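You operate a simulated robot arm through the tools that you are given. There is no shell and no other tool.

You run a simulated robot arm. Do the job below in one go: nothing can be reset, and whatever is moved stays where it is left.

JOB
Press cube No. 2's loose edge home, then wipe the dust off its top.
Fine: corners go in before the sides; use the felt pad and put it back where it lay. What is to be rubbed or washed off counts as gone when no trace of it is left.

It is judged by the outcome, as a careful person would: the job done as asked, and still so three seconds after it is handed in. It fails if anything else is knocked over, pushed out of place, dropped, spilled or broken.

ROBOT AND FRAMES
A 7-joint arm with a fingered hand, fixed in place. Base frame: the origin is at the foot of the arm, x ahead of it, y to its left, z up; the work surface is at about z = 0.58. Units: m, degrees, N and s.
With the tool pointing down near the work surface it reaches from about 0.1 to 0.92 m from the base axis. Its first joint turns from -115.0 to 115.0 degrees. Payload 5 kg.
The tool frame sits at the grasp point between the pads (the TCP): z along the fingers, y along the line on which they close. The tips reach 0.032 m beyond it. The gripper opens to 0.16 m. The gripper's body begins 0.089 m behind the TCP. The gripper is a hand of 4 fingers: y runs from the thumb to the fingers, the wrist lies at [0, 0, -0.267] in the tool frame, and closing takes about 1.5 s.
Orientation is that of the tool frame in the base frame, as a unit quaternion [w, x, y, z]. With the fingers straight down and closing along the base's y, the tool's x points along the base's -x, its y along +y and its z along -z.

CONTROLS
- The arm moves only by the tool servo_tool. Its argument "series" is a list of rows, each a list of 7 numbers: the shift along the base's x, y, z in mm, then the turn, a rotation vector about the base's x, y, z in rad, then the opening, from 0 (shut) to 1 (fully open). In form: [[x, y, z, ax, ay, az, grip], ...]. A call has 1 to 20 rows; each row is the pose to reach, as a shift and turn from the pose commanded when the call began. A row lasts 0.2 s, in which the tool goes at most 0.05 m and 8.6 degrees; a call with a longer step from one row to the next is refused whole, and so is a gripper value outside its range. Where a pose cannot be reached the arm comes as near as it can. A force on the tool above 40 N (or 10 N above the force at the start of the call, whichever is more), or a blocked arm, ends the call early, and 0.2 s more pass. The fingers move at their own pace (about 0.045 m/s each) and stop on an object; they squeeze with about 32 N. The grip force told is the motor's: it shows also when the fingers shut on nothing. Time passes only in rows, and 0.2 s behind the last, so rows that repeat a pose let the fingers close. The reply holds the time, the measured pose of the TCP, the force on the tool along the base axes, the opening and the grip force, in the units named above and with some noise, with the torque about the TCP (base axes, N m) and any sound that the robot's microphone picked up, and new pictures: "show" is both (left out), scene, wrist or none.
- Cameras (640 x 400 px; columns grow to the right, rows downward): "scene" is fixed at [0.051, -0.501, 1.6593]; the picture's right is [0.50, -0.86, 0.00], its down [-0.55, -0.32, -0.77] and it looks along [0.67, 0.39, -0.64] (base axes); focal length 317 px, centre (320, 200). "wrist" rides on the gripper at [0.08, -0.004, -0.114] in the tool frame; the picture's right is [0.05, 1.00, 0.00], its down [-0.82, 0.04, -0.58] and it looks along [-0.58, 0.03, 0.82] (tool axes); focal length 265 px, centre (320, 200). There is no depth. A picture from a camera that has moved, and an enlarged one, comes with that camera's place and axes in the base frame and with its lens.
- raise_lower(by): slides the trunk up (or, below 0, down) by that many m; the arm rides with it, the base frame stays. It gives what a move gives, with no picture.
- grasp_type(shape): the hand has 4 fingers and takes this shape, open, in about a second: jaw (thumb against the fingers, like two jaws); tri (thumb and two fingers); tip (a fingertip pinch); poke (one finger out to press); point (the index stretched); flat (the hand flat); cup (the hand cupped); fist (a fist). The gripper value then closes the fingers along that shape, each until it touches; the sizes above hold for jaw. It gives what a move gives, with no picture.
- close_up(camera, box): a new picture of the part [left, top, right, bottom] of that camera's present view, enlarged. It takes no simulated time.
- job_done(): hands the job in; it is judged then, once.

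Nothing tells you positions but the pictures and the camera data. Unless the task says otherwise, let go and move clear before handing in.

The tools are called after ">>>" by a JSON object that holds its "method" and its "body". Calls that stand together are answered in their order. servo_tool: Moves the arm, as the interface text tells. Its arguments: {"type":"object","properties":{"series":{"type":"array","items":{"type":"array","items":{"type":"number"}}},"show":{"type":"string","enum":["both","scene","wrist","none"]}},"required":["series"]} The other tools are called the same way: raise_lower (by) slides the trunk up or down; grasp_type (shape) gives the hand a shape; close_up (camera, box) takes an enlarged picture of a part of a camera's view; job_done () hands the job in.

At the start:

```text
time: 0.0
tcp_pos: [0.7257, -0.0526, 1.2172]
tcp_rot: [0.0, 0.0, 1.0, 0.001]
ft_force: [-0.1, 0.4, 0.1]
moment: [0.03, 0.04, 0.0]
width: 0.1598
finger_force: 0.0
shape: jaw
trunk travel left (down, up): [-0.7, 0.29]
```

scene: 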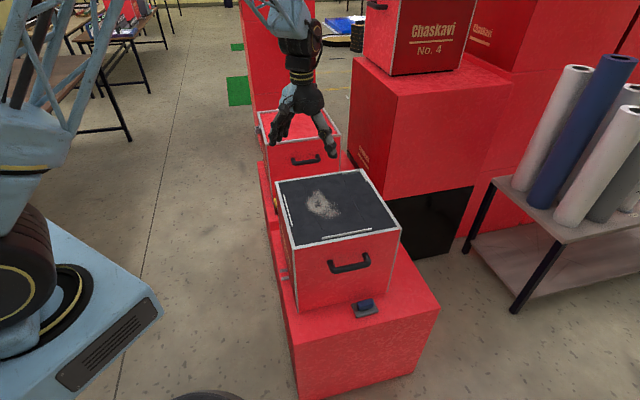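
wrist: 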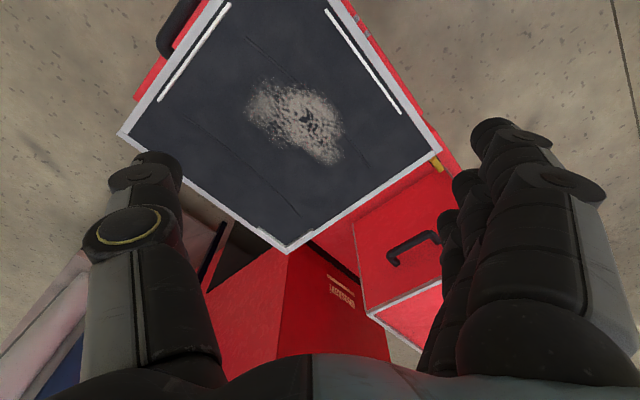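

I see a cube with a dark dusty top and white edging strips, and a small felt pad on the red block in front of it. I'll enlarge the views first to find the loose edge and read the cube's number.

>>> {"method": "close_up", "body": {"camera": "scene", "box": [250, 150, 450, 275]}}

>>> {"method": "close_up", "body": {"camera": "scene", "box": [240, 90, 360, 190]}}

>>> {"method": "close_up", "body": {"camera": "scene", "box": [330, 270, 430, 340]}}

>>> {"method": "close_up", "body": {"camera": "wrist", "box": [100, 0, 460, 250]}}

```text
3.20 times, centred on (350, 212) of scene
camera zoom: at [0.051, -0.501, 1.6593], right [0.5, -0.86, 0.0], down [-0.55, -0.32, -0.77], along [0.67, 0.39, -0.64], focal length 1014 px, centre (224, 160)
```

zoom: 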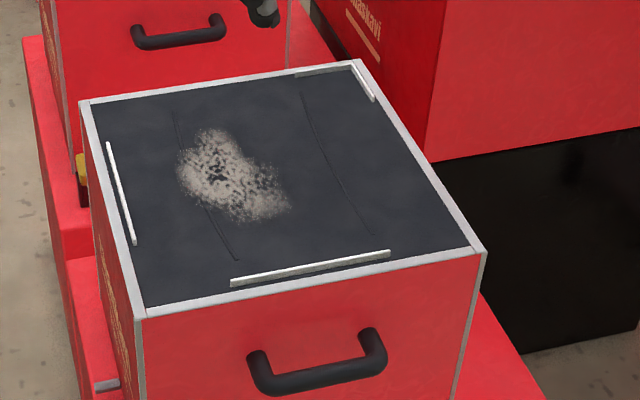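

```text
4.00 times, centred on (300, 140) of scene
camera zoom: at [0.051, -0.501, 1.6593], right [0.5, -0.86, 0.0], down [-0.55, -0.32, -0.77], along [0.67, 0.39, -0.64], focal length 1268 px, centre (400, 440)
```

zoom: 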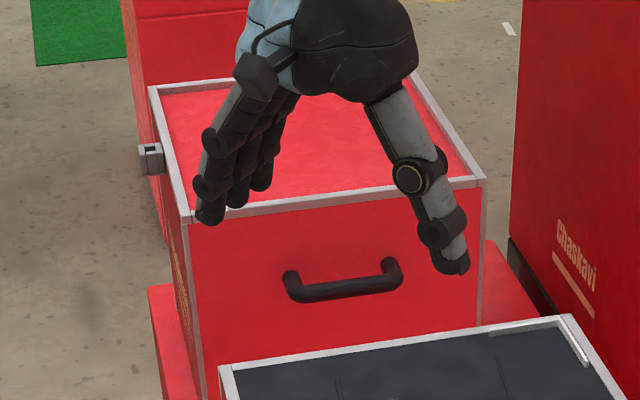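

```text
5.71 times, centred on (380, 305) of scene
camera zoom: at [0.051, -0.501, 1.6593], right [0.5, -0.86, 0.0], down [-0.55, -0.32, -0.77], along [0.67, 0.39, -0.64], focal length 1811 px, centre (-23, -400)
```

zoom: 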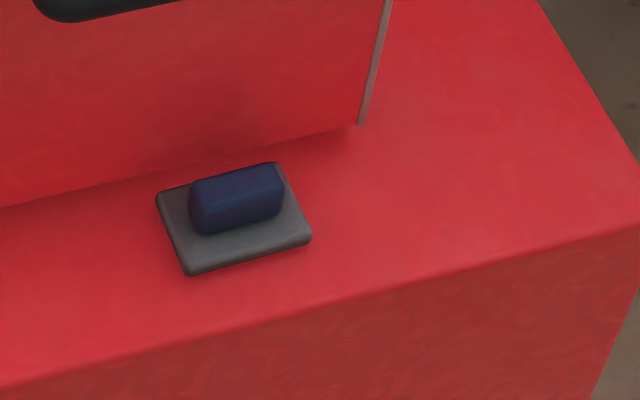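

```text
1.60 times, centred on (280, 125) of wrist
camera zoom: at [0.6442, -0.0562, 1.331], right [-0.05, 1.0, 0.0], down [0.82, 0.04, 0.58], along [0.58, 0.03, -0.82], focal length 425 px, centre (384, 320)
```

zoom: 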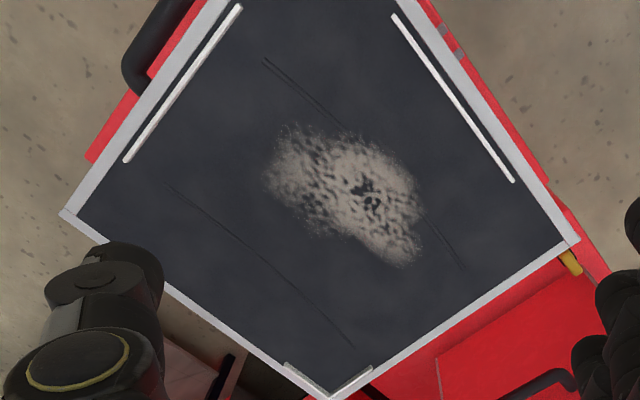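

The cube stands turned 45° with its top at about z≈0.936. I'm looking closer at each raised strip, the corner piece and the label.

>>> {"method": "close_up", "body": {"camera": "scene", "box": [335, 160, 385, 192]}}

>>> {"method": "close_up", "body": {"camera": "scene", "box": [270, 180, 320, 260]}}

>>> {"method": "close_up", "body": {"camera": "scene", "box": [310, 215, 410, 278]}}

>>> {"method": "close_up", "body": {"camera": "wrist", "box": [240, 200, 340, 262]}}

>>> {"method": "close_up", "body": {"camera": "scene", "box": [260, 180, 320, 320]}}

```text
12.50 times, centred on (360, 176) of scene
camera zoom: at [0.051, -0.501, 1.6593], right [0.5, -0.86, 0.0], down [-0.55, -0.32, -0.77], along [0.67, 0.39, -0.64], focal length 3962 px, centre (-180, 500)
```

zoom: 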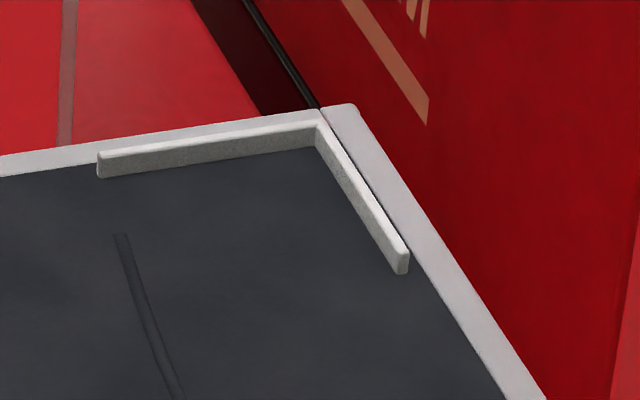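

```text
5.00 times, centred on (295, 220) of scene
camera zoom: at [0.051, -0.501, 1.6593], right [0.5, -0.86, 0.0], down [-0.55, -0.32, -0.77], along [0.67, 0.39, -0.64], focal length 1585 px, centre (445, 100)
```

zoom: 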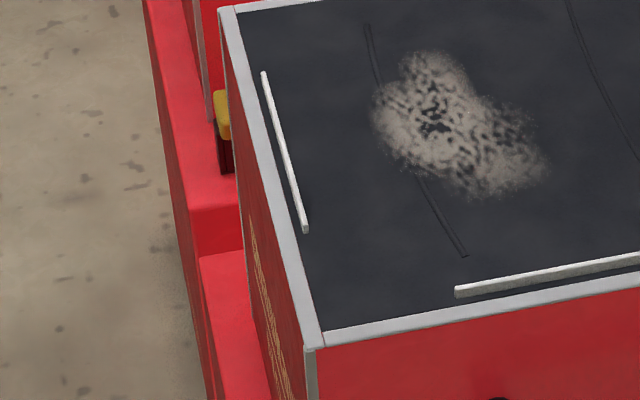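

```text
6.35 times, centred on (360, 246) of scene
camera zoom: at [0.051, -0.501, 1.6593], right [0.5, -0.86, 0.0], down [-0.55, -0.32, -0.77], along [0.67, 0.39, -0.64], focal length 2012 px, centre (66, -95)
```

zoom: 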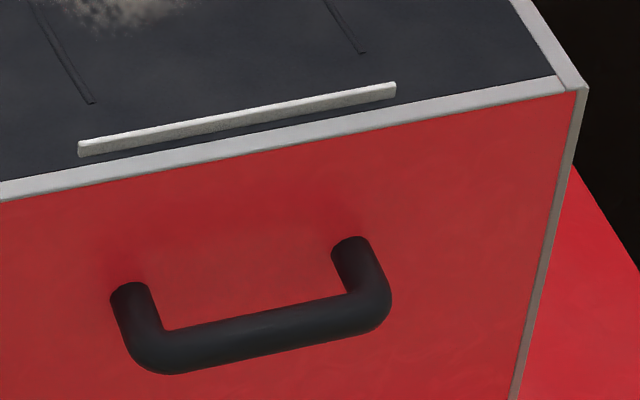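

```text
6.40 times, centred on (290, 231) of wrist
camera zoom: at [0.6442, -0.0562, 1.331], right [-0.05, 1.0, 0.0], down [0.82, 0.04, 0.58], along [0.58, 0.03, -0.82], focal length 1699 px, centre (512, 2)
```

zoom: 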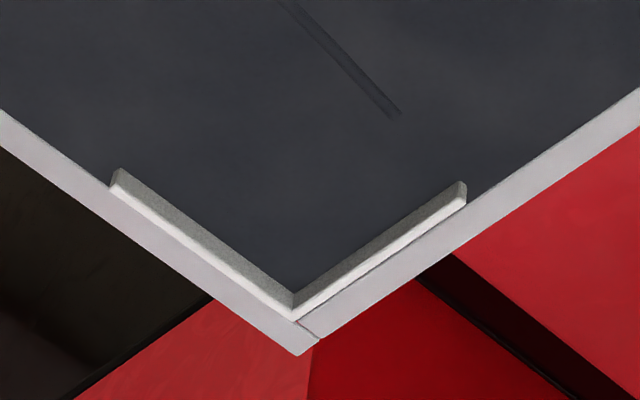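

```text
2.86 times, centred on (290, 250) of scene
camera zoom: at [0.051, -0.501, 1.6593], right [0.5, -0.86, 0.0], down [-0.55, -0.32, -0.77], along [0.67, 0.39, -0.64], focal length 906 px, centre (406, 57)
```

zoom: 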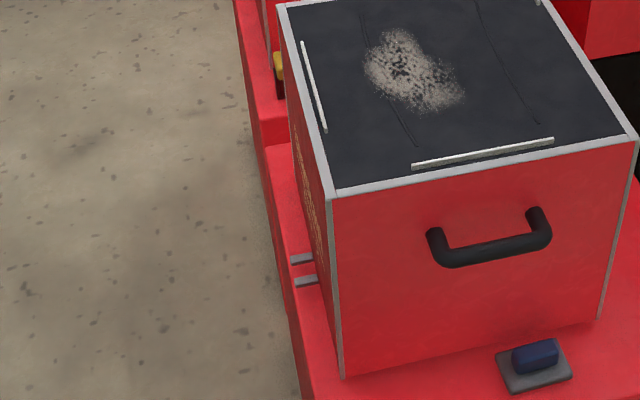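

The cube has one raised L-corner at the far point, about (1.042, -0.107), and two raised side strips (front and left), with the dust in the middle. I'll shape the hand to poke and see where the finger sits.

>>> {"method": "grasp_type", "body": {"shape": "poke"}}

>>> {"method": "servo_tool", "body": {"series": [[0, 0, 0, 0, 0, 0, 1]]}}

>>> {"method": "close_up", "body": {"camera": "scene", "box": [240, 40, 370, 180]}}

```text
time: 0.9
tcp_pos: [0.7239, -0.0529, 1.2174]
tcp_rot: [0.0, 0.0, 1.0, 0.001]
ft_force: [0.3, -0.1, -0.2]
moment: [0.0, 0.01, 0.01]
width: 0.0002
finger_force: 0.1
shape: poke
trunk travel left (down, up): [-0.7, 0.29]
```

```text
time: 1.3
tcp_pos: [0.7246, -0.0534, 1.217]
tcp_rot: [0.0, 0.0, 1.0, 0.0]
ft_force: [-0.4, -0.2, -0.5]
moment: [-0.01, -0.03, 0.0]
width: 0.0001
finger_force: 0.0
shape: poke
trunk travel left (down, up): [-0.7, 0.29]
camera wrist: at [0.6442, -0.0562, 1.331], right [-0.05, 1.0, 0.0], down [0.81, 0.04, 0.58], along [0.58, 0.03, -0.82], focal length 265 px, centre (320, 200)
```

scene: 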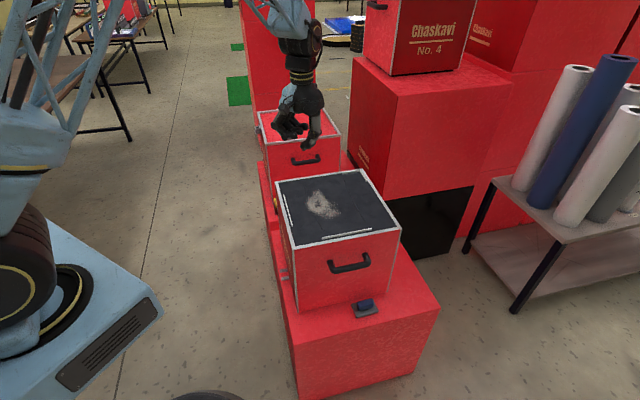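
wrist: 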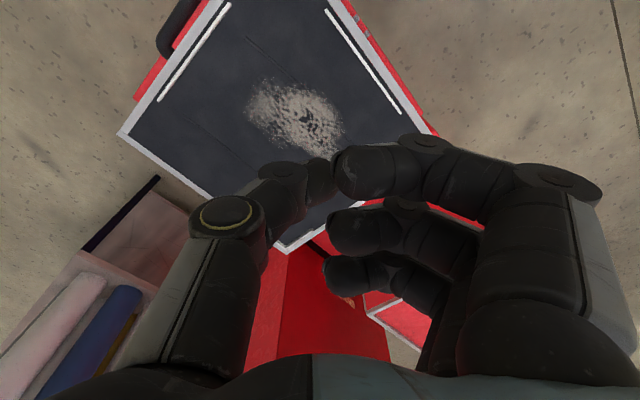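

```text
2.86 times, centred on (305, 110) of scene
camera zoom: at [0.051, -0.501, 1.6593], right [0.5, -0.86, 0.0], down [-0.55, -0.32, -0.77], along [0.67, 0.39, -0.64], focal length 906 px, centre (363, 457)
```

zoom: 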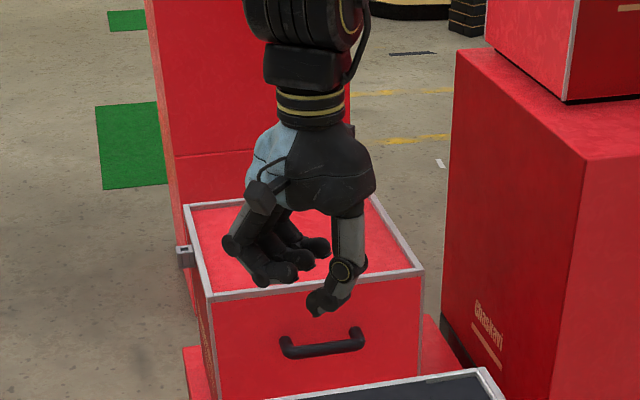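

In poke the thumb and index meet at their tips rather than one finger standing out. I'll compare it with the point shape.

>>> {"method": "grasp_type", "body": {"shape": "point"}}

>>> {"method": "servo_tool", "body": {"series": [[0, 0, 0, 0, 0, 0, 1]]}}

>>> {"method": "close_up", "body": {"camera": "scene", "box": [240, 40, 370, 180]}}

```text
time: 2.2
tcp_pos: [0.725, -0.0538, 1.2167]
tcp_rot: [0.0, 0.0, 1.0, 0.001]
ft_force: [-0.3, 0.8, 0.1]
moment: [0.01, -0.02, 0.02]
width: 0.1521
finger_force: 0.1
shape: point
trunk travel left (down, up): [-0.7, 0.29]
```

```text
time: 2.6
tcp_pos: [0.7248, -0.0527, 1.2179]
tcp_rot: [0.001, 0.0, 1.0, 0.001]
ft_force: [-0.7, -0.1, 0.3]
moment: [-0.01, -0.02, 0.03]
width: 0.1522
finger_force: 0.0
shape: point
trunk travel left (down, up): [-0.7, 0.29]
camera wrist: at [0.6442, -0.0562, 1.331], right [-0.05, 1.0, 0.0], down [0.82, 0.04, 0.58], along [0.58, 0.03, -0.82], focal length 265 px, centre (320, 200)
```

scene: 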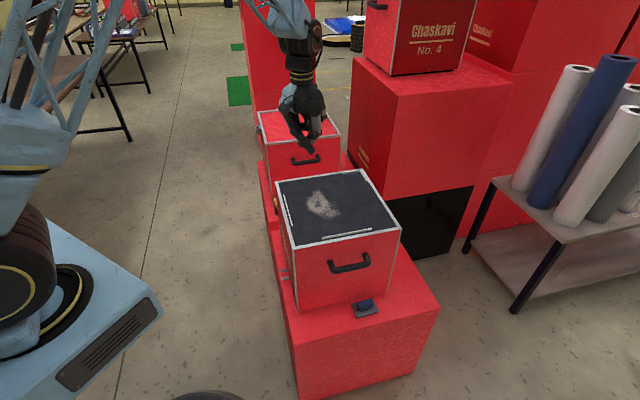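
wrist: 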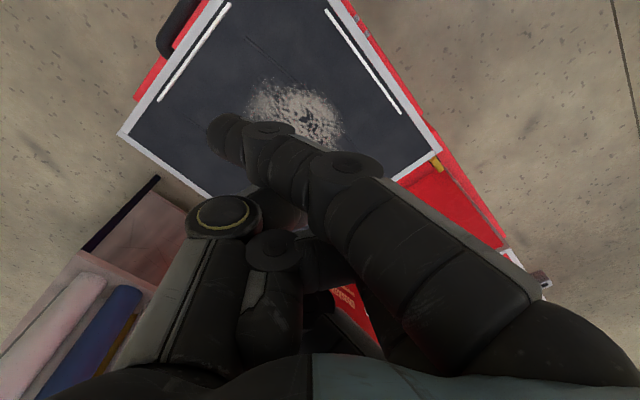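

```text
2.86 times, centred on (305, 110) of scene
camera zoom: at [0.051, -0.501, 1.6593], right [0.5, -0.86, 0.0], down [-0.55, -0.32, -0.77], along [0.67, 0.39, -0.64], focal length 906 px, centre (363, 457)
```

zoom: 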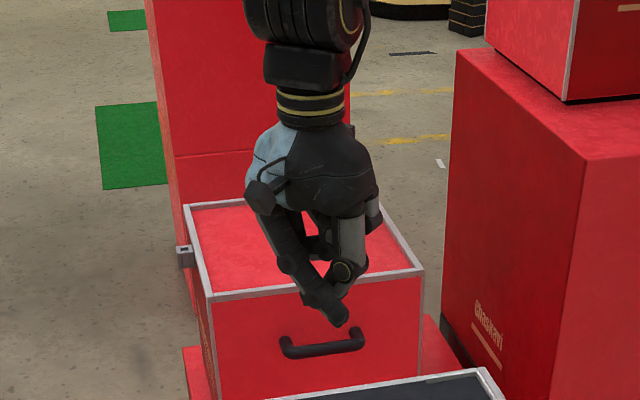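

In point the index slants across and its tip sits at about [0.03, -0.048, 0.011] in the tool frame. I'll go back to poke and inspect it more closely before choosing.

>>> {"method": "close_up", "body": {"camera": "scene", "box": [270, 70, 350, 160]}}

>>> {"method": "grasp_type", "body": {"shape": "poke"}}

>>> {"method": "servo_tool", "body": {"series": [[0, 0, 0, 0, 0, 0, 0], [0, 0, 0, 0, 0, 0, 0], [0, 0, 0, 0, 0, 0, 0], [0, 0, 0, 0, 0, 0, 0], [0, 0, 0, 0, 0, 0, 0]], "show": "wrist"}}

>>> {"method": "close_up", "body": {"camera": "scene", "box": [270, 70, 350, 160]}}

```text
4.44 times, centred on (310, 115) of scene
camera zoom: at [0.051, -0.501, 1.6593], right [0.5, -0.86, 0.0], down [-0.55, -0.32, -0.77], along [0.67, 0.39, -0.64], focal length 1408 px, centre (364, 578)
```

zoom: 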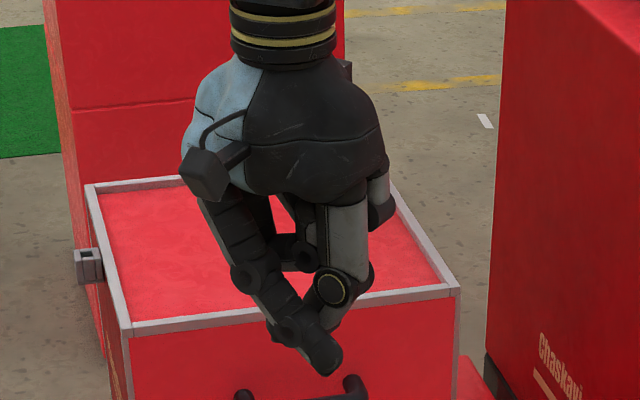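

```text
time: 3.5
tcp_pos: [0.7248, -0.0531, 1.2175]
tcp_rot: [0.0, 0.0, 1.0, 0.001]
ft_force: [0.2, -0.1, -0.7]
moment: [0.0, -0.02, -0.01]
width: 0.0
finger_force: 0.3
shape: poke
trunk travel left (down, up): [-0.7, 0.29]
```

```text
time: 4.7
tcp_pos: [0.7247, -0.0522, 1.2177]
tcp_rot: [0.0, 0.0, 1.0, 0.001]
ft_force: [0.3, -0.6, 0.2]
moment: [-0.02, 0.02, -0.01]
width: 0.0161
finger_force: 0.0
shape: jaw
trunk travel left (down, up): [-0.7, 0.29]
camera wrist: at [0.6442, -0.0561, 1.331], right [-0.05, 1.0, 0.0], down [0.81, 0.04, 0.58], along [0.58, 0.03, -0.82], focal length 265 px, centre (320, 200)
```

wrist: 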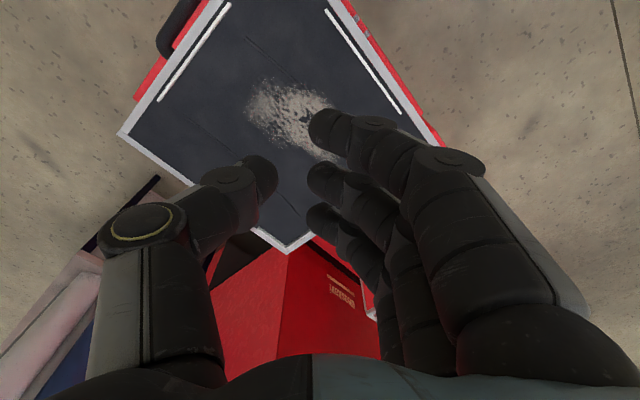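

```text
4.44 times, centred on (310, 115) of scene
camera zoom: at [0.051, -0.501, 1.6593], right [0.5, -0.86, 0.0], down [-0.55, -0.32, -0.77], along [0.67, 0.39, -0.64], focal length 1408 px, centre (364, 578)
```

zoom: 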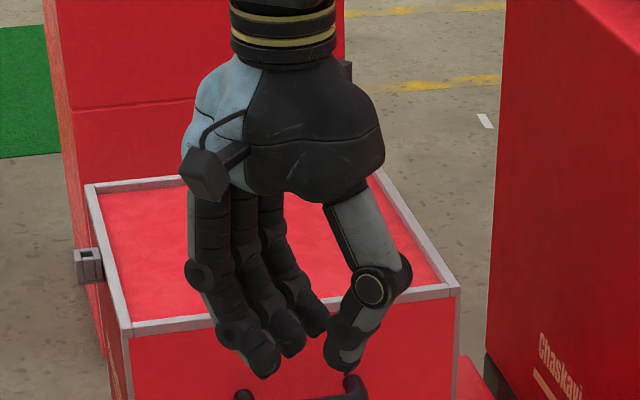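

Sending grip 0 turned the hand back to jaw, so I'll keep grip at 1 with the special shapes. Next is poke again with a close view.

>>> {"method": "grasp_type", "body": {"shape": "poke"}}

>>> {"method": "close_up", "body": {"camera": "scene", "box": [270, 70, 350, 160]}}

>>> {"method": "close_up", "body": {"camera": "wrist", "box": [180, 100, 500, 300]}}

```text
time: 5.6
tcp_pos: [0.7242, -0.0539, 1.2179]
tcp_rot: [0.0, 0.0, 1.0, 0.0]
ft_force: [0.5, 0.3, -0.1]
moment: [0.01, 0.02, -0.04]
width: 0.0
finger_force: 0.0
shape: poke
trunk travel left (down, up): [-0.7, 0.29]
```

```text
4.44 times, centred on (310, 115) of scene
camera zoom: at [0.051, -0.501, 1.6593], right [0.5, -0.86, 0.0], down [-0.55, -0.32, -0.77], along [0.67, 0.39, -0.64], focal length 1408 px, centre (364, 578)
```

zoom: 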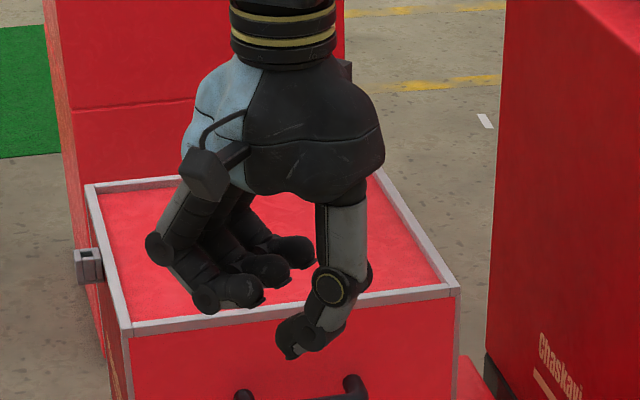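

```text
2.00 times, centred on (340, 200) of wrist
camera zoom: at [0.6442, -0.0561, 1.331], right [-0.05, 1.0, 0.0], down [0.81, 0.04, 0.58], along [0.58, 0.03, -0.82], focal length 531 px, centre (280, 200)
```

zoom: 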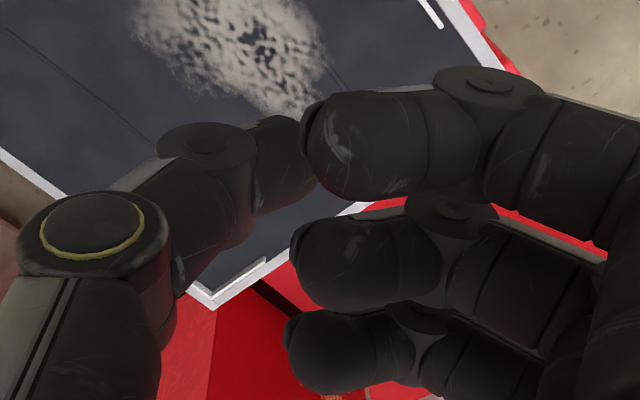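

Poke puts the thumb tip about 0.045 m beyond the TCP on the axis with the fingers tucked back, which suits pressing. I'll tilt the hand 30° forward and move high toward the far corner to test the reach.

>>> {"method": "servo_tool", "body": {"series": [[30, -5, 0, 0, -0.13, 0, 1], [60, -10, 0, 0, -0.26, 0, 1], [90, -15, 0, 0, -0.39, 0, 1], [120, -20, 0, 0, -0.52, 0, 1], [150, -27, -20, 0, -0.52, 0, 1], [180, -34, -40, 0, -0.52, 0, 1], [210, -41, -60, 0, -0.52, 0, 1], [240, -48, -80, 0, -0.52, 0, 1], [270, -54, -100, 0, -0.52, 0, 1], [290, -54, -120, 0, -0.52, 0, 1]]}}

```text
time: 7.8
tcp_pos: [1.0135, -0.1061, 1.0963]
tcp_rot: [0.257, 0.0, 0.966, 0.001]
ft_force: [-0.4, -0.1, -0.9]
moment: [0.02, 0.0, -0.03]
width: 0.0001
finger_force: 0.0
shape: poke
trunk travel left (down, up): [-0.7, 0.29]
camera wrist: at [0.8875, -0.1091, 1.1555], right [-0.05, 1.0, -0.02], down [0.42, 0.04, 0.91], along [0.91, 0.03, -0.42], focal length 265 px, centre (320, 200)
```

scene: 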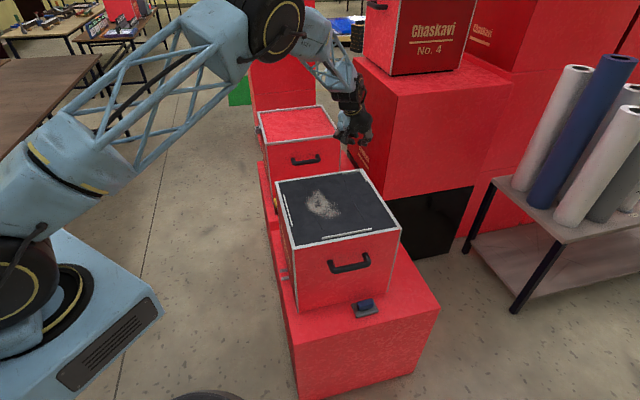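
wrist: 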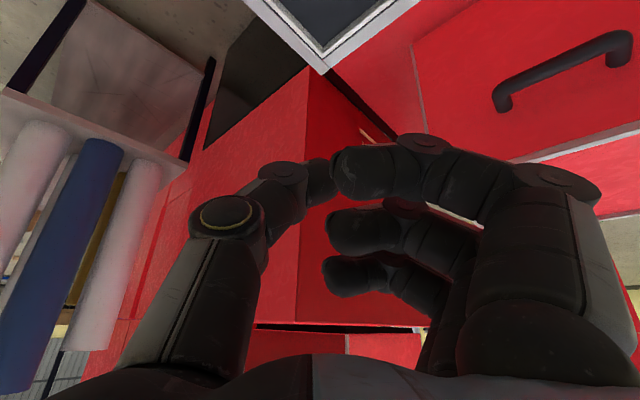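

The arm reaches, and the big block behind is well clear at x≈1.29. I'll come down to about 5 cm above the corner and check the alignment.

>>> {"method": "servo_tool", "body": {"series": [[0, 0, -20, 0, 0, 0, 1], [0, 0, -40, 0, 0, 0, 1], [0, 0, -60, 0, 0, 0, 1], [0, 0, -80, 0, 0, 0, 1]]}}

>>> {"method": "close_up", "body": {"camera": "scene", "box": [325, 130, 385, 190]}}

>>> {"method": "close_up", "body": {"camera": "wrist", "box": [220, 0, 420, 200]}}

```text
time: 8.8
tcp_pos: [1.016, -0.107, 1.0164]
tcp_rot: [0.257, -0.001, 0.966, 0.001]
ft_force: [0.6, -0.1, 0.6]
moment: [-0.02, 0.02, 0.03]
width: 0.0
finger_force: 0.0
shape: poke
trunk travel left (down, up): [-0.7, 0.29]
camera wrist: at [0.8895, -0.11, 1.0745], right [-0.05, 1.0, -0.02], down [0.42, 0.04, 0.91], along [0.91, 0.03, -0.42], focal length 265 px, centre (320, 200)
```

scene: 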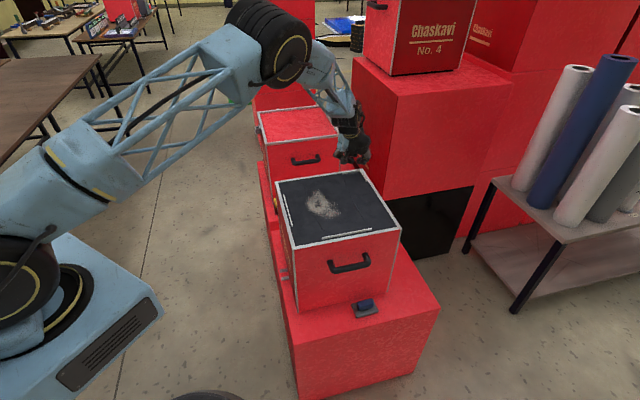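
wrist: 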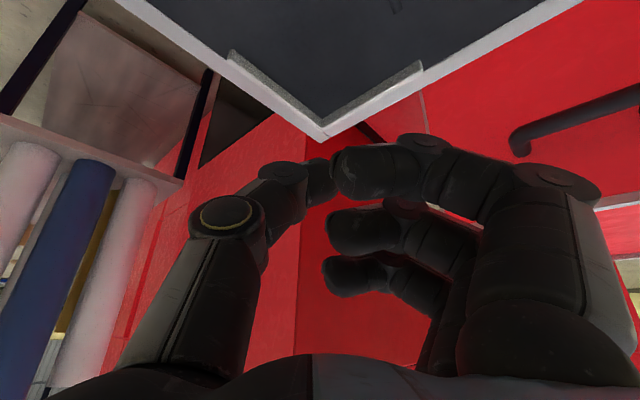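

```text
6.67 times, centred on (355, 160) of scene
camera zoom: at [0.051, -0.501, 1.6593], right [0.5, -0.86, 0.0], down [-0.55, -0.32, -0.77], along [0.67, 0.39, -0.64], focal length 2113 px, centre (87, 467)
```

zoom: 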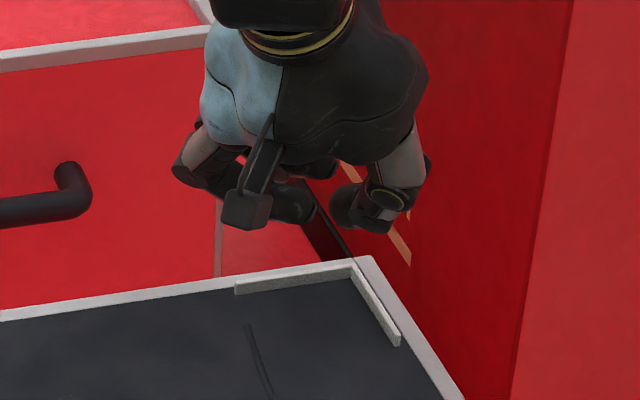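

```text
2.00 times, centred on (320, 100) of wrist
camera zoom: at [0.8895, -0.11, 1.0745], right [-0.05, 1.0, -0.02], down [0.42, 0.04, 0.91], along [0.91, 0.03, -0.42], focal length 531 px, centre (320, 400)
```

zoom: 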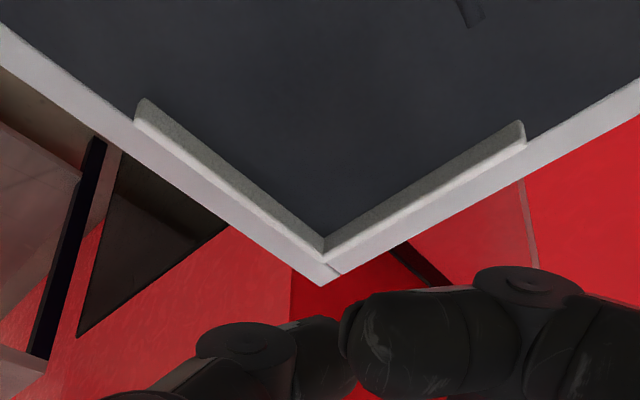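

The thumb tip is about 3 cm above the corner piece, slightly short in x. I'll shift 6 mm forward and press down slowly.

>>> {"method": "servo_tool", "body": {"series": [[6, 3, 0, 0, 0, 0, 1], [6, 3, -10, 0, 0, 0, 1], [6, 3, -18, 0, 0, 0, 1], [6, 3, -22, 0, 0, 0, 1], [6, 3, -25, 0, 0, 0, 1], [6, 3, -28, 0, 0, 0, 1], [6, 3, -30, 0, 0, 0, 1]]}}

>>> {"method": "close_up", "body": {"camera": "scene", "box": [325, 130, 385, 190]}}

>>> {"method": "close_up", "body": {"camera": "wrist", "box": [220, 50, 420, 250]}}

```text
time: 10.4
tcp_pos: [1.0207, -0.103, 0.9869]
tcp_rot: [0.257, 0.001, 0.966, 0.0]
ft_force: [0.4, -0.3, -1.0]
moment: [-0.03, -0.01, -0.01]
width: 0.0
finger_force: 0.1
shape: poke
trunk travel left (down, up): [-0.7, 0.29]
camera wrist: at [0.8942, -0.1065, 1.0462], right [-0.05, 1.0, -0.02], down [0.42, 0.04, 0.91], along [0.91, 0.03, -0.42], focal length 265 px, centre (320, 200)
```

scene: 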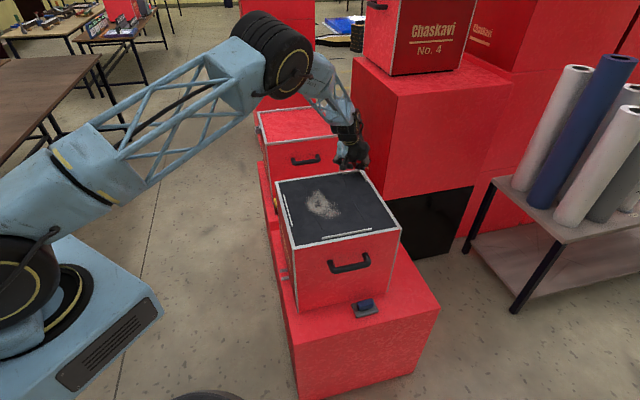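
wrist: 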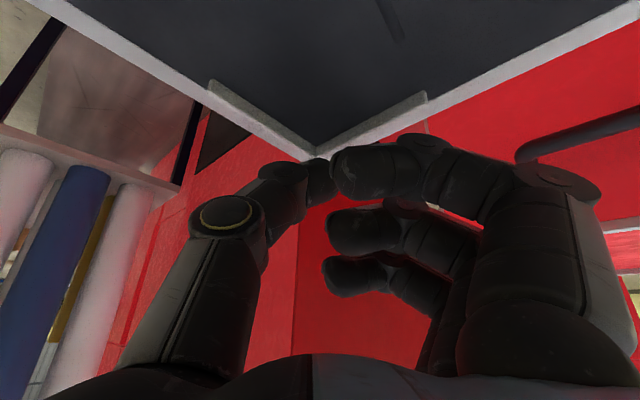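

```text
6.67 times, centred on (355, 160) of scene
camera zoom: at [0.051, -0.501, 1.6593], right [0.5, -0.86, 0.0], down [-0.55, -0.32, -0.77], along [0.67, 0.39, -0.64], focal length 2113 px, centre (87, 467)
```

zoom: 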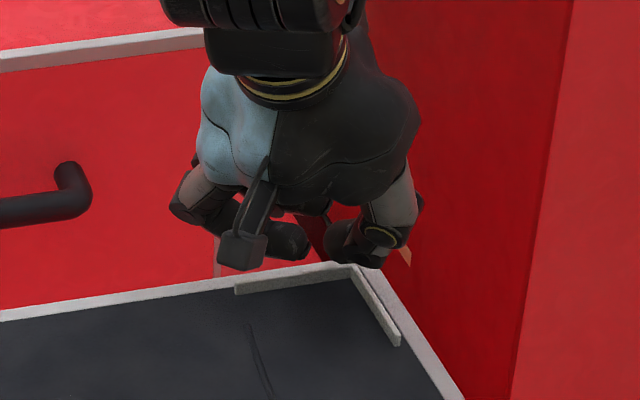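

```text
2.00 times, centred on (320, 150) of wrist
camera zoom: at [0.8942, -0.1065, 1.0462], right [-0.05, 1.0, -0.02], down [0.42, 0.04, 0.91], along [0.91, 0.03, -0.42], focal length 531 px, centre (320, 300)
```

zoom: 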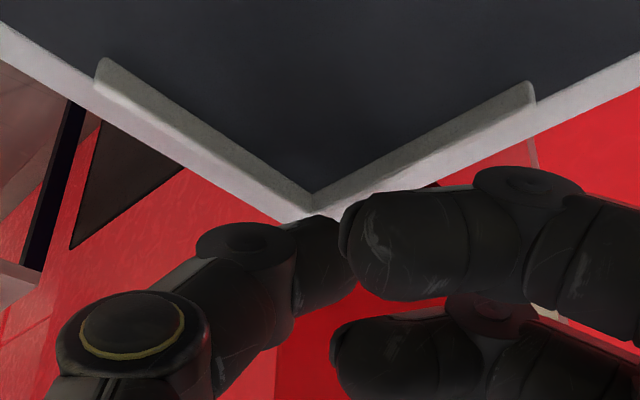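

The thumb tip is a few millimetres above the corner and in line with it. I'm pressing down gently now.

>>> {"method": "servo_tool", "body": {"series": [[0, 0, -2, 0, 0, 0, 1], [0, 0, -4, 0, 0, 0, 1], [0, 0, -6, 0, 0, 0, 1], [0, 0, -8, 0, 0, 0, 1]]}}

>>> {"method": "close_up", "body": {"camera": "scene", "box": [335, 150, 385, 190]}}

>>> {"method": "close_up", "body": {"camera": "wrist", "box": [220, 50, 420, 250]}}

```text
time: 11.4
tcp_pos: [1.0196, -0.1034, 0.98]
tcp_rot: [0.257, 0.0, 0.966, 0.001]
ft_force: [0.4, 0.3, 0.1]
moment: [0.02, 0.0, -0.02]
width: 0.0
finger_force: 0.0
shape: poke
trunk travel left (down, up): [-0.7, 0.29]
camera wrist: at [0.8936, -0.1067, 1.0386], right [-0.05, 1.0, -0.02], down [0.42, 0.04, 0.91], along [0.91, 0.03, -0.42], focal length 265 px, centre (320, 200)
```

scene: 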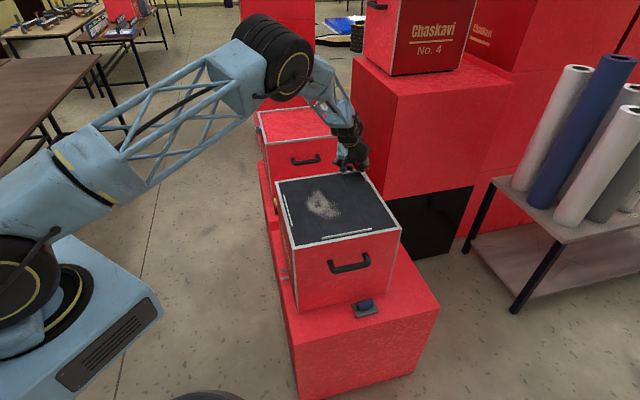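
wrist: 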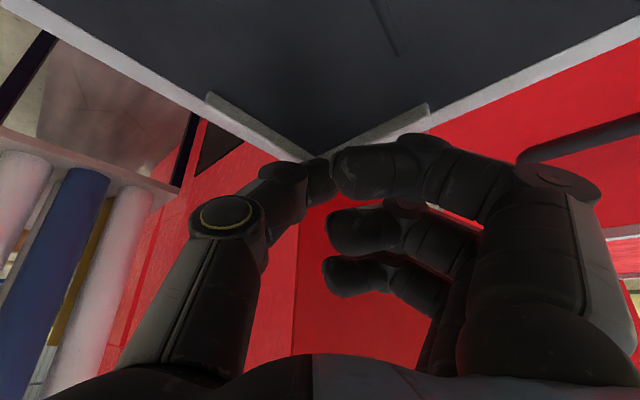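

```text
10.00 times, centred on (360, 170) of scene
camera zoom: at [0.051, -0.501, 1.6593], right [0.5, -0.86, 0.0], down [-0.55, -0.32, -0.77], along [0.67, 0.39, -0.64], focal length 3169 px, centre (-80, 500)
```

zoom: 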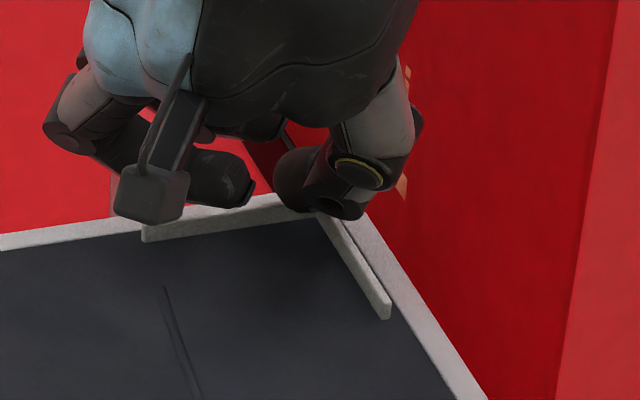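

```text
2.00 times, centred on (320, 150) of wrist
camera zoom: at [0.8936, -0.1067, 1.0386], right [-0.05, 1.0, -0.02], down [0.42, 0.04, 0.91], along [0.91, 0.03, -0.42], focal length 531 px, centre (320, 300)
```

zoom: 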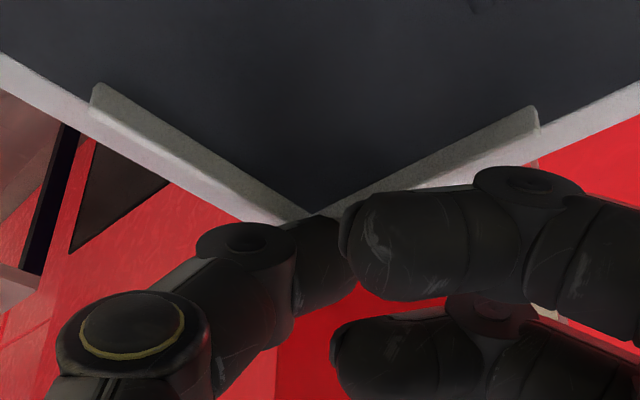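

There's no contact yet, so I'll continue down in 2 mm steps.

>>> {"method": "servo_tool", "body": {"series": [[0, 0, -2, 0, 0, 0, 1], [0, 0, -4, 0, 0, 0, 1], [0, 0, -5, 0, 0, 0, 1], [0, 0, -6, 0, 0, 0, 1]], "show": "wrist"}}

>>> {"method": "close_up", "body": {"camera": "scene", "box": [335, 150, 385, 190]}}

```text
time: 12.4
tcp_pos: [1.021, -0.1027, 0.9745]
tcp_rot: [0.257, 0.0, 0.966, 0.001]
ft_force: [0.3, 0.1, -0.3]
moment: [0.05, 0.01, -0.01]
width: 0.0
finger_force: 0.0
shape: poke
trunk travel left (down, up): [-0.7, 0.29]
camera wrist: at [0.8943, -0.1071, 1.0325], right [-0.05, 1.0, -0.02], down [0.42, 0.04, 0.91], along [0.91, 0.03, -0.42], focal length 265 px, centre (320, 200)
```

wrist: 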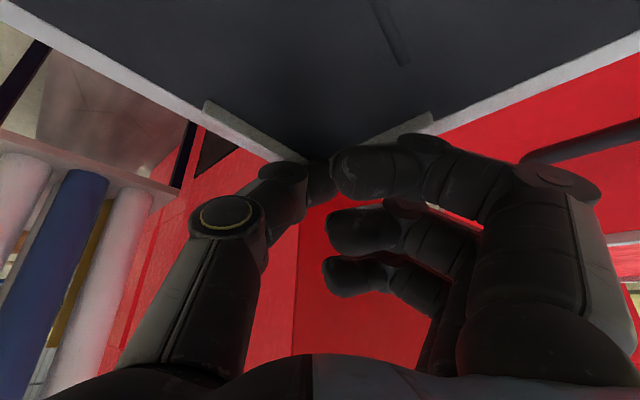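

```text
10.00 times, centred on (360, 170) of scene
camera zoom: at [0.051, -0.501, 1.6593], right [0.5, -0.86, 0.0], down [-0.55, -0.32, -0.77], along [0.67, 0.39, -0.64], focal length 3169 px, centre (-80, 500)
```

zoom: 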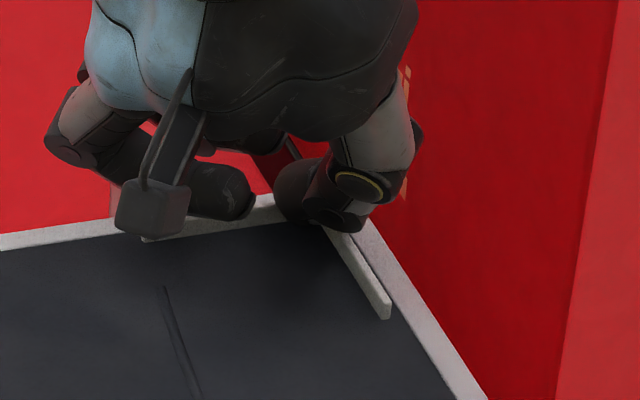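

Still no contact force, so I'll keep going in small steps.

>>> {"method": "servo_tool", "body": {"series": [[0, 0, -2, 0, 0, 0, 1], [0, 0, -4, 0, 0, 0, 1], [0, 0, -5, 0, 0, 0, 1], [0, 0, -6, 0, 0, 0, 1]], "show": "wrist"}}

>>> {"method": "close_up", "body": {"camera": "scene", "box": [335, 150, 385, 190]}}

```text
time: 13.4
tcp_pos: [1.0199, -0.1056, 0.9724]
tcp_rot: [0.261, 0.0, 0.965, 0.0]
ft_force: [6.4, -4.3, 28.0]
moment: [-0.02, -0.48, -0.07]
width: 0.0
finger_force: 0.0
shape: poke
trunk travel left (down, up): [-0.7, 0.29]
camera wrist: at [0.8937, -0.1078, 1.0302], right [-0.04, 1.0, -0.03], down [0.41, 0.04, 0.91], along [0.91, 0.03, -0.42], focal length 265 px, centre (320, 200)
```

wrist: 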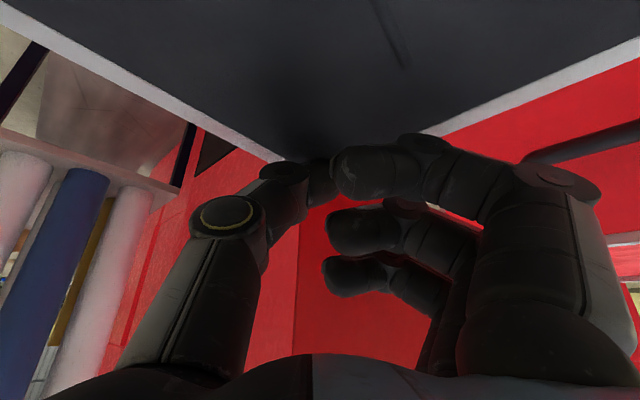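

```text
10.00 times, centred on (360, 170) of scene
camera zoom: at [0.051, -0.501, 1.6593], right [0.5, -0.86, 0.0], down [-0.55, -0.32, -0.77], along [0.67, 0.39, -0.64], focal length 3169 px, centre (-80, 500)
```

zoom: 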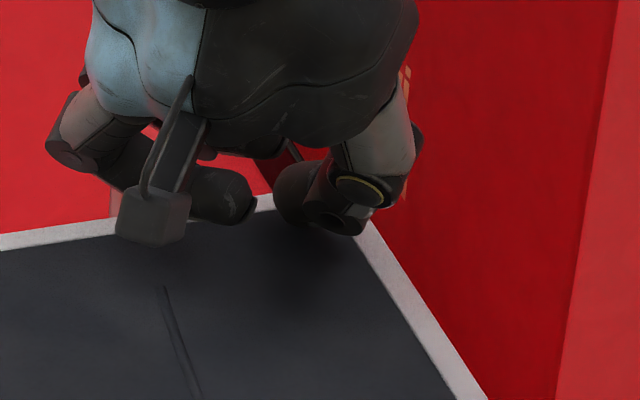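

At about 28 N the corner piece went flush. I'll lift off, check that it stayed in, and move above the front strip with the hand vertical.

>>> {"method": "servo_tool", "body": {"series": [[0, 0, 20, 0, 0, 0, 1], [0, 0, 60, 0, 0, 0, 1], [-20, 0, 100, 0, 0, 0, 1], [-60, -10, 100, 0, 0.13, 0, 1], [-100, -20, 100, 0, 0.26, 0, 1], [-140, -30, 100, 0, 0.39, 0, 1], [-180, -40, 100, 0, 0.52, 0, 1], [-220, -50, 100, 0, 0.5236, 0, 1], [-260, -80, 100, 0, 0.5236, 0, 1], [-295, -110, 100, 0, 0.5236, 0, 1], [-320, -122, 80, 0, 0.5236, 0, 1]]}}

>>> {"method": "close_up", "body": {"camera": "scene", "box": [270, 150, 410, 280]}}

>>> {"method": "close_up", "body": {"camera": "scene", "box": [335, 160, 385, 192]}}

```text
time: 15.8
tcp_pos: [0.7015, -0.2259, 1.0494]
tcp_rot: [-0.002, -0.001, 1.0, 0.001]
ft_force: [-0.1, -0.1, 0.7]
moment: [0.03, 0.02, 0.0]
width: 0.0001
finger_force: 0.0
shape: poke
trunk travel left (down, up): [-0.7, 0.29]
camera wrist: at [0.6217, -0.229, 1.1639], right [-0.05, 1.0, 0.0], down [0.82, 0.04, 0.58], along [0.57, 0.03, -0.82], focal length 265 px, centre (320, 200)
```

scene: 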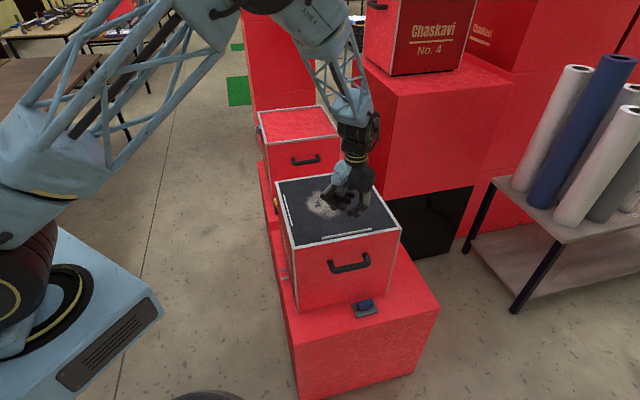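
wrist: 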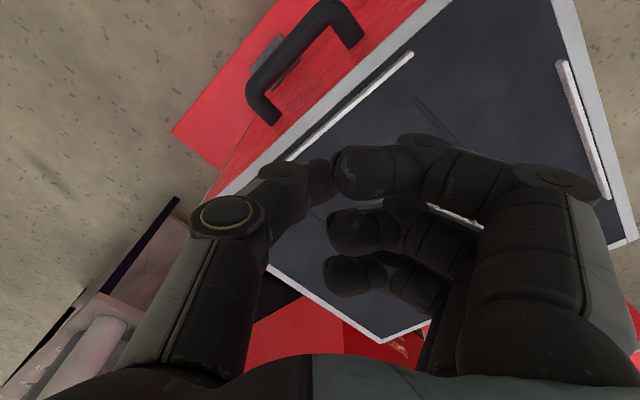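

```text
3.08 times, centred on (340, 215) of scene
camera zoom: at [0.051, -0.501, 1.6593], right [0.5, -0.86, 0.0], down [-0.55, -0.32, -0.77], along [0.67, 0.39, -0.64], focal length 975 px, centre (258, 154)
```

zoom: 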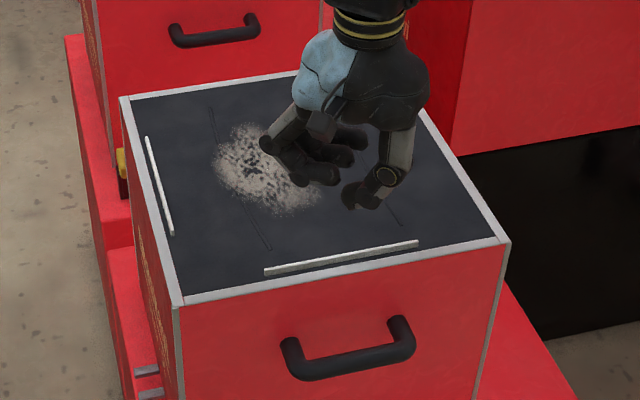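

```text
12.50 times, centred on (360, 176) of scene
camera zoom: at [0.051, -0.501, 1.6593], right [0.5, -0.86, 0.0], down [-0.55, -0.32, -0.77], along [0.67, 0.39, -0.64], focal length 3962 px, centre (-180, 500)
```

zoom: 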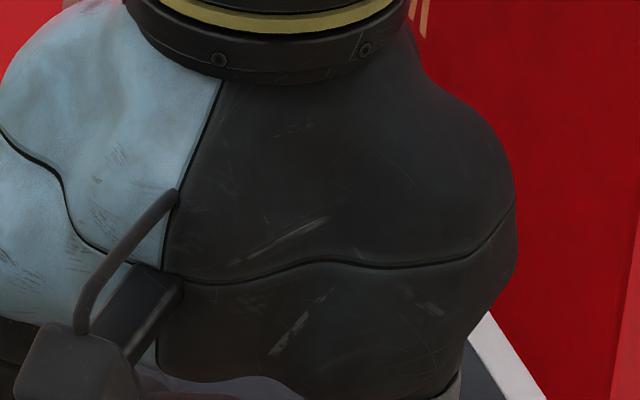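

The front strip's middle is at about (0.701, -0.217). I'll bring the thumb a couple of centimetres above it and check the alignment.

>>> {"method": "servo_tool", "body": {"series": [[-3, 6, -20, 0, 0, 0, 1], [-3, 6, -40, 0, 0, 0, 1], [-3, 6, -50, 0, 0, 0, 1]], "show": "none"}}

>>> {"method": "close_up", "body": {"camera": "scene", "box": [315, 190, 395, 250]}}

>>> {"method": "close_up", "body": {"camera": "wrist", "box": [200, 20, 440, 240]}}

```text
time: 16.6
tcp_pos: [0.6977, -0.2193, 0.9974]
tcp_rot: [-0.002, 0.0, 1.0, 0.001]
ft_force: [-0.1, 0.2, -0.9]
moment: [-0.02, -0.02, -0.01]
width: 0.0
finger_force: 0.1
shape: poke
trunk travel left (down, up): [-0.7, 0.29]
```

```text
6.67 times, centred on (355, 220) of scene
camera zoom: at [0.051, -0.501, 1.6593], right [0.5, -0.86, 0.0], down [-0.55, -0.32, -0.77], along [0.67, 0.39, -0.64], focal length 2113 px, centre (87, 67)
```

zoom: 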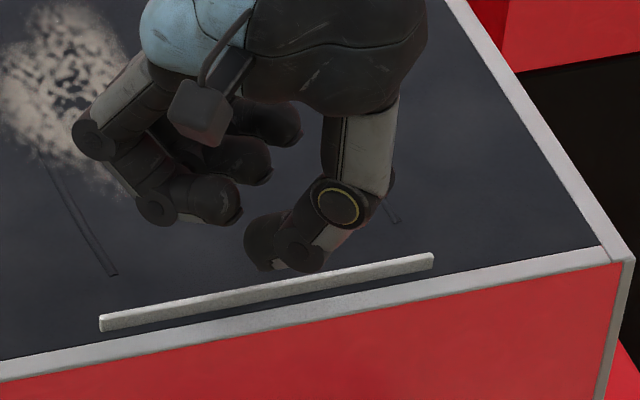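

```text
1.82 times, centred on (320, 130) of wrist
camera zoom: at [0.6182, -0.2229, 1.1119], right [-0.05, 1.0, 0.0], down [0.82, 0.04, 0.57], along [0.57, 0.03, -0.82], focal length 483 px, centre (320, 327)
```

zoom: 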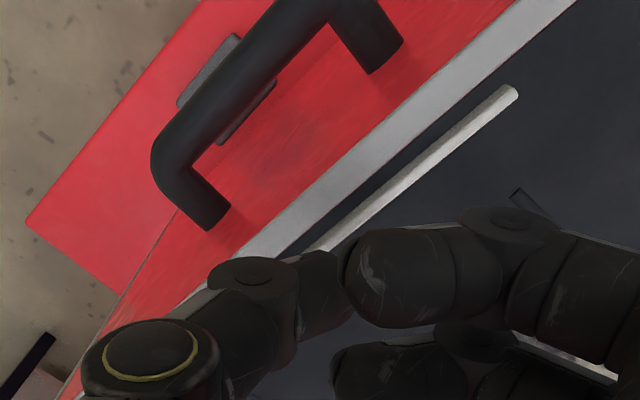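

The thumb is right over the middle of the front strip. I'm pressing down in small steps.

>>> {"method": "servo_tool", "body": {"series": [[0, 0, -8, 0, 0, 0, 1], [0, 0, -12, 0, 0, 0, 1], [0, 0, -15, 0, 0, 0, 1], [0, 0, -17, 0, 0, 0, 1], [0, 0, -19, 0, 0, 0, 1], [0, 0, -21, 0, 0, 0, 1]], "show": "none"}}

>>> {"method": "close_up", "body": {"camera": "scene", "box": [315, 190, 395, 250]}}

```text
time: 18.0
tcp_pos: [0.6977, -0.2208, 0.9747]
tcp_rot: [-0.001, 0.0, 1.0, 0.001]
ft_force: [0.6, 0.6, 0.4]
moment: [0.01, 0.01, 0.02]
width: 0.0002
finger_force: 0.1
shape: poke
trunk travel left (down, up): [-0.7, 0.29]
```

```text
6.67 times, centred on (355, 220) of scene
camera zoom: at [0.051, -0.501, 1.6593], right [0.5, -0.86, 0.0], down [-0.55, -0.32, -0.77], along [0.67, 0.39, -0.64], focal length 2113 px, centre (87, 67)
```

zoom: 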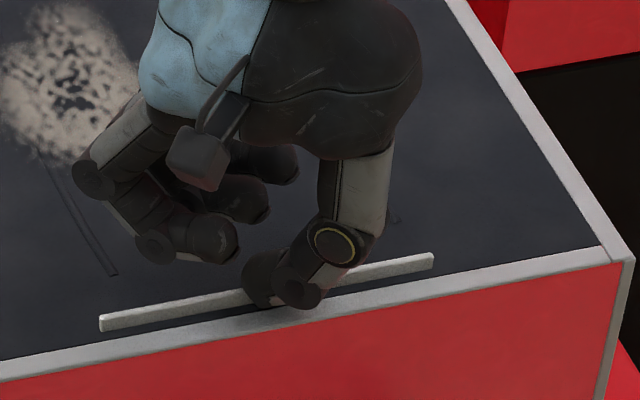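

The thumb is nearly touching with no force yet. I'll continue down.

>>> {"method": "servo_tool", "body": {"series": [[0, 0, -2, 0, 0, 0, 1], [0, 0, -4, 0, 0, 0, 1], [0, 0, -6, 0, 0, 0, 1], [0, 0, -8, 0, 0, 0, 1]], "show": "none"}}

>>> {"method": "close_up", "body": {"camera": "scene", "box": [315, 190, 395, 250]}}

```text
time: 19.0
tcp_pos: [0.6976, -0.2233, 0.9712]
tcp_rot: [0.001, 0.001, 1.0, -0.001]
ft_force: [-1.3, -12.1, 37.3]
moment: [-0.07, 0.12, 0.03]
width: 0.0002
finger_force: 0.2
shape: poke
trunk travel left (down, up): [-0.7, 0.29]
```

```text
6.67 times, centred on (355, 220) of scene
camera zoom: at [0.051, -0.501, 1.6593], right [0.5, -0.86, 0.0], down [-0.55, -0.32, -0.77], along [0.67, 0.39, -0.64], focal length 2113 px, centre (87, 67)
```

zoom: 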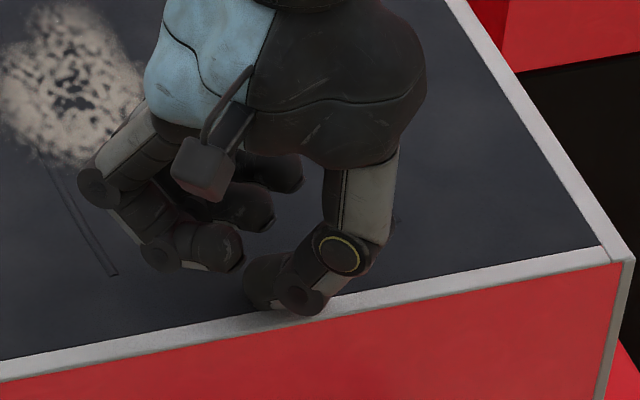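

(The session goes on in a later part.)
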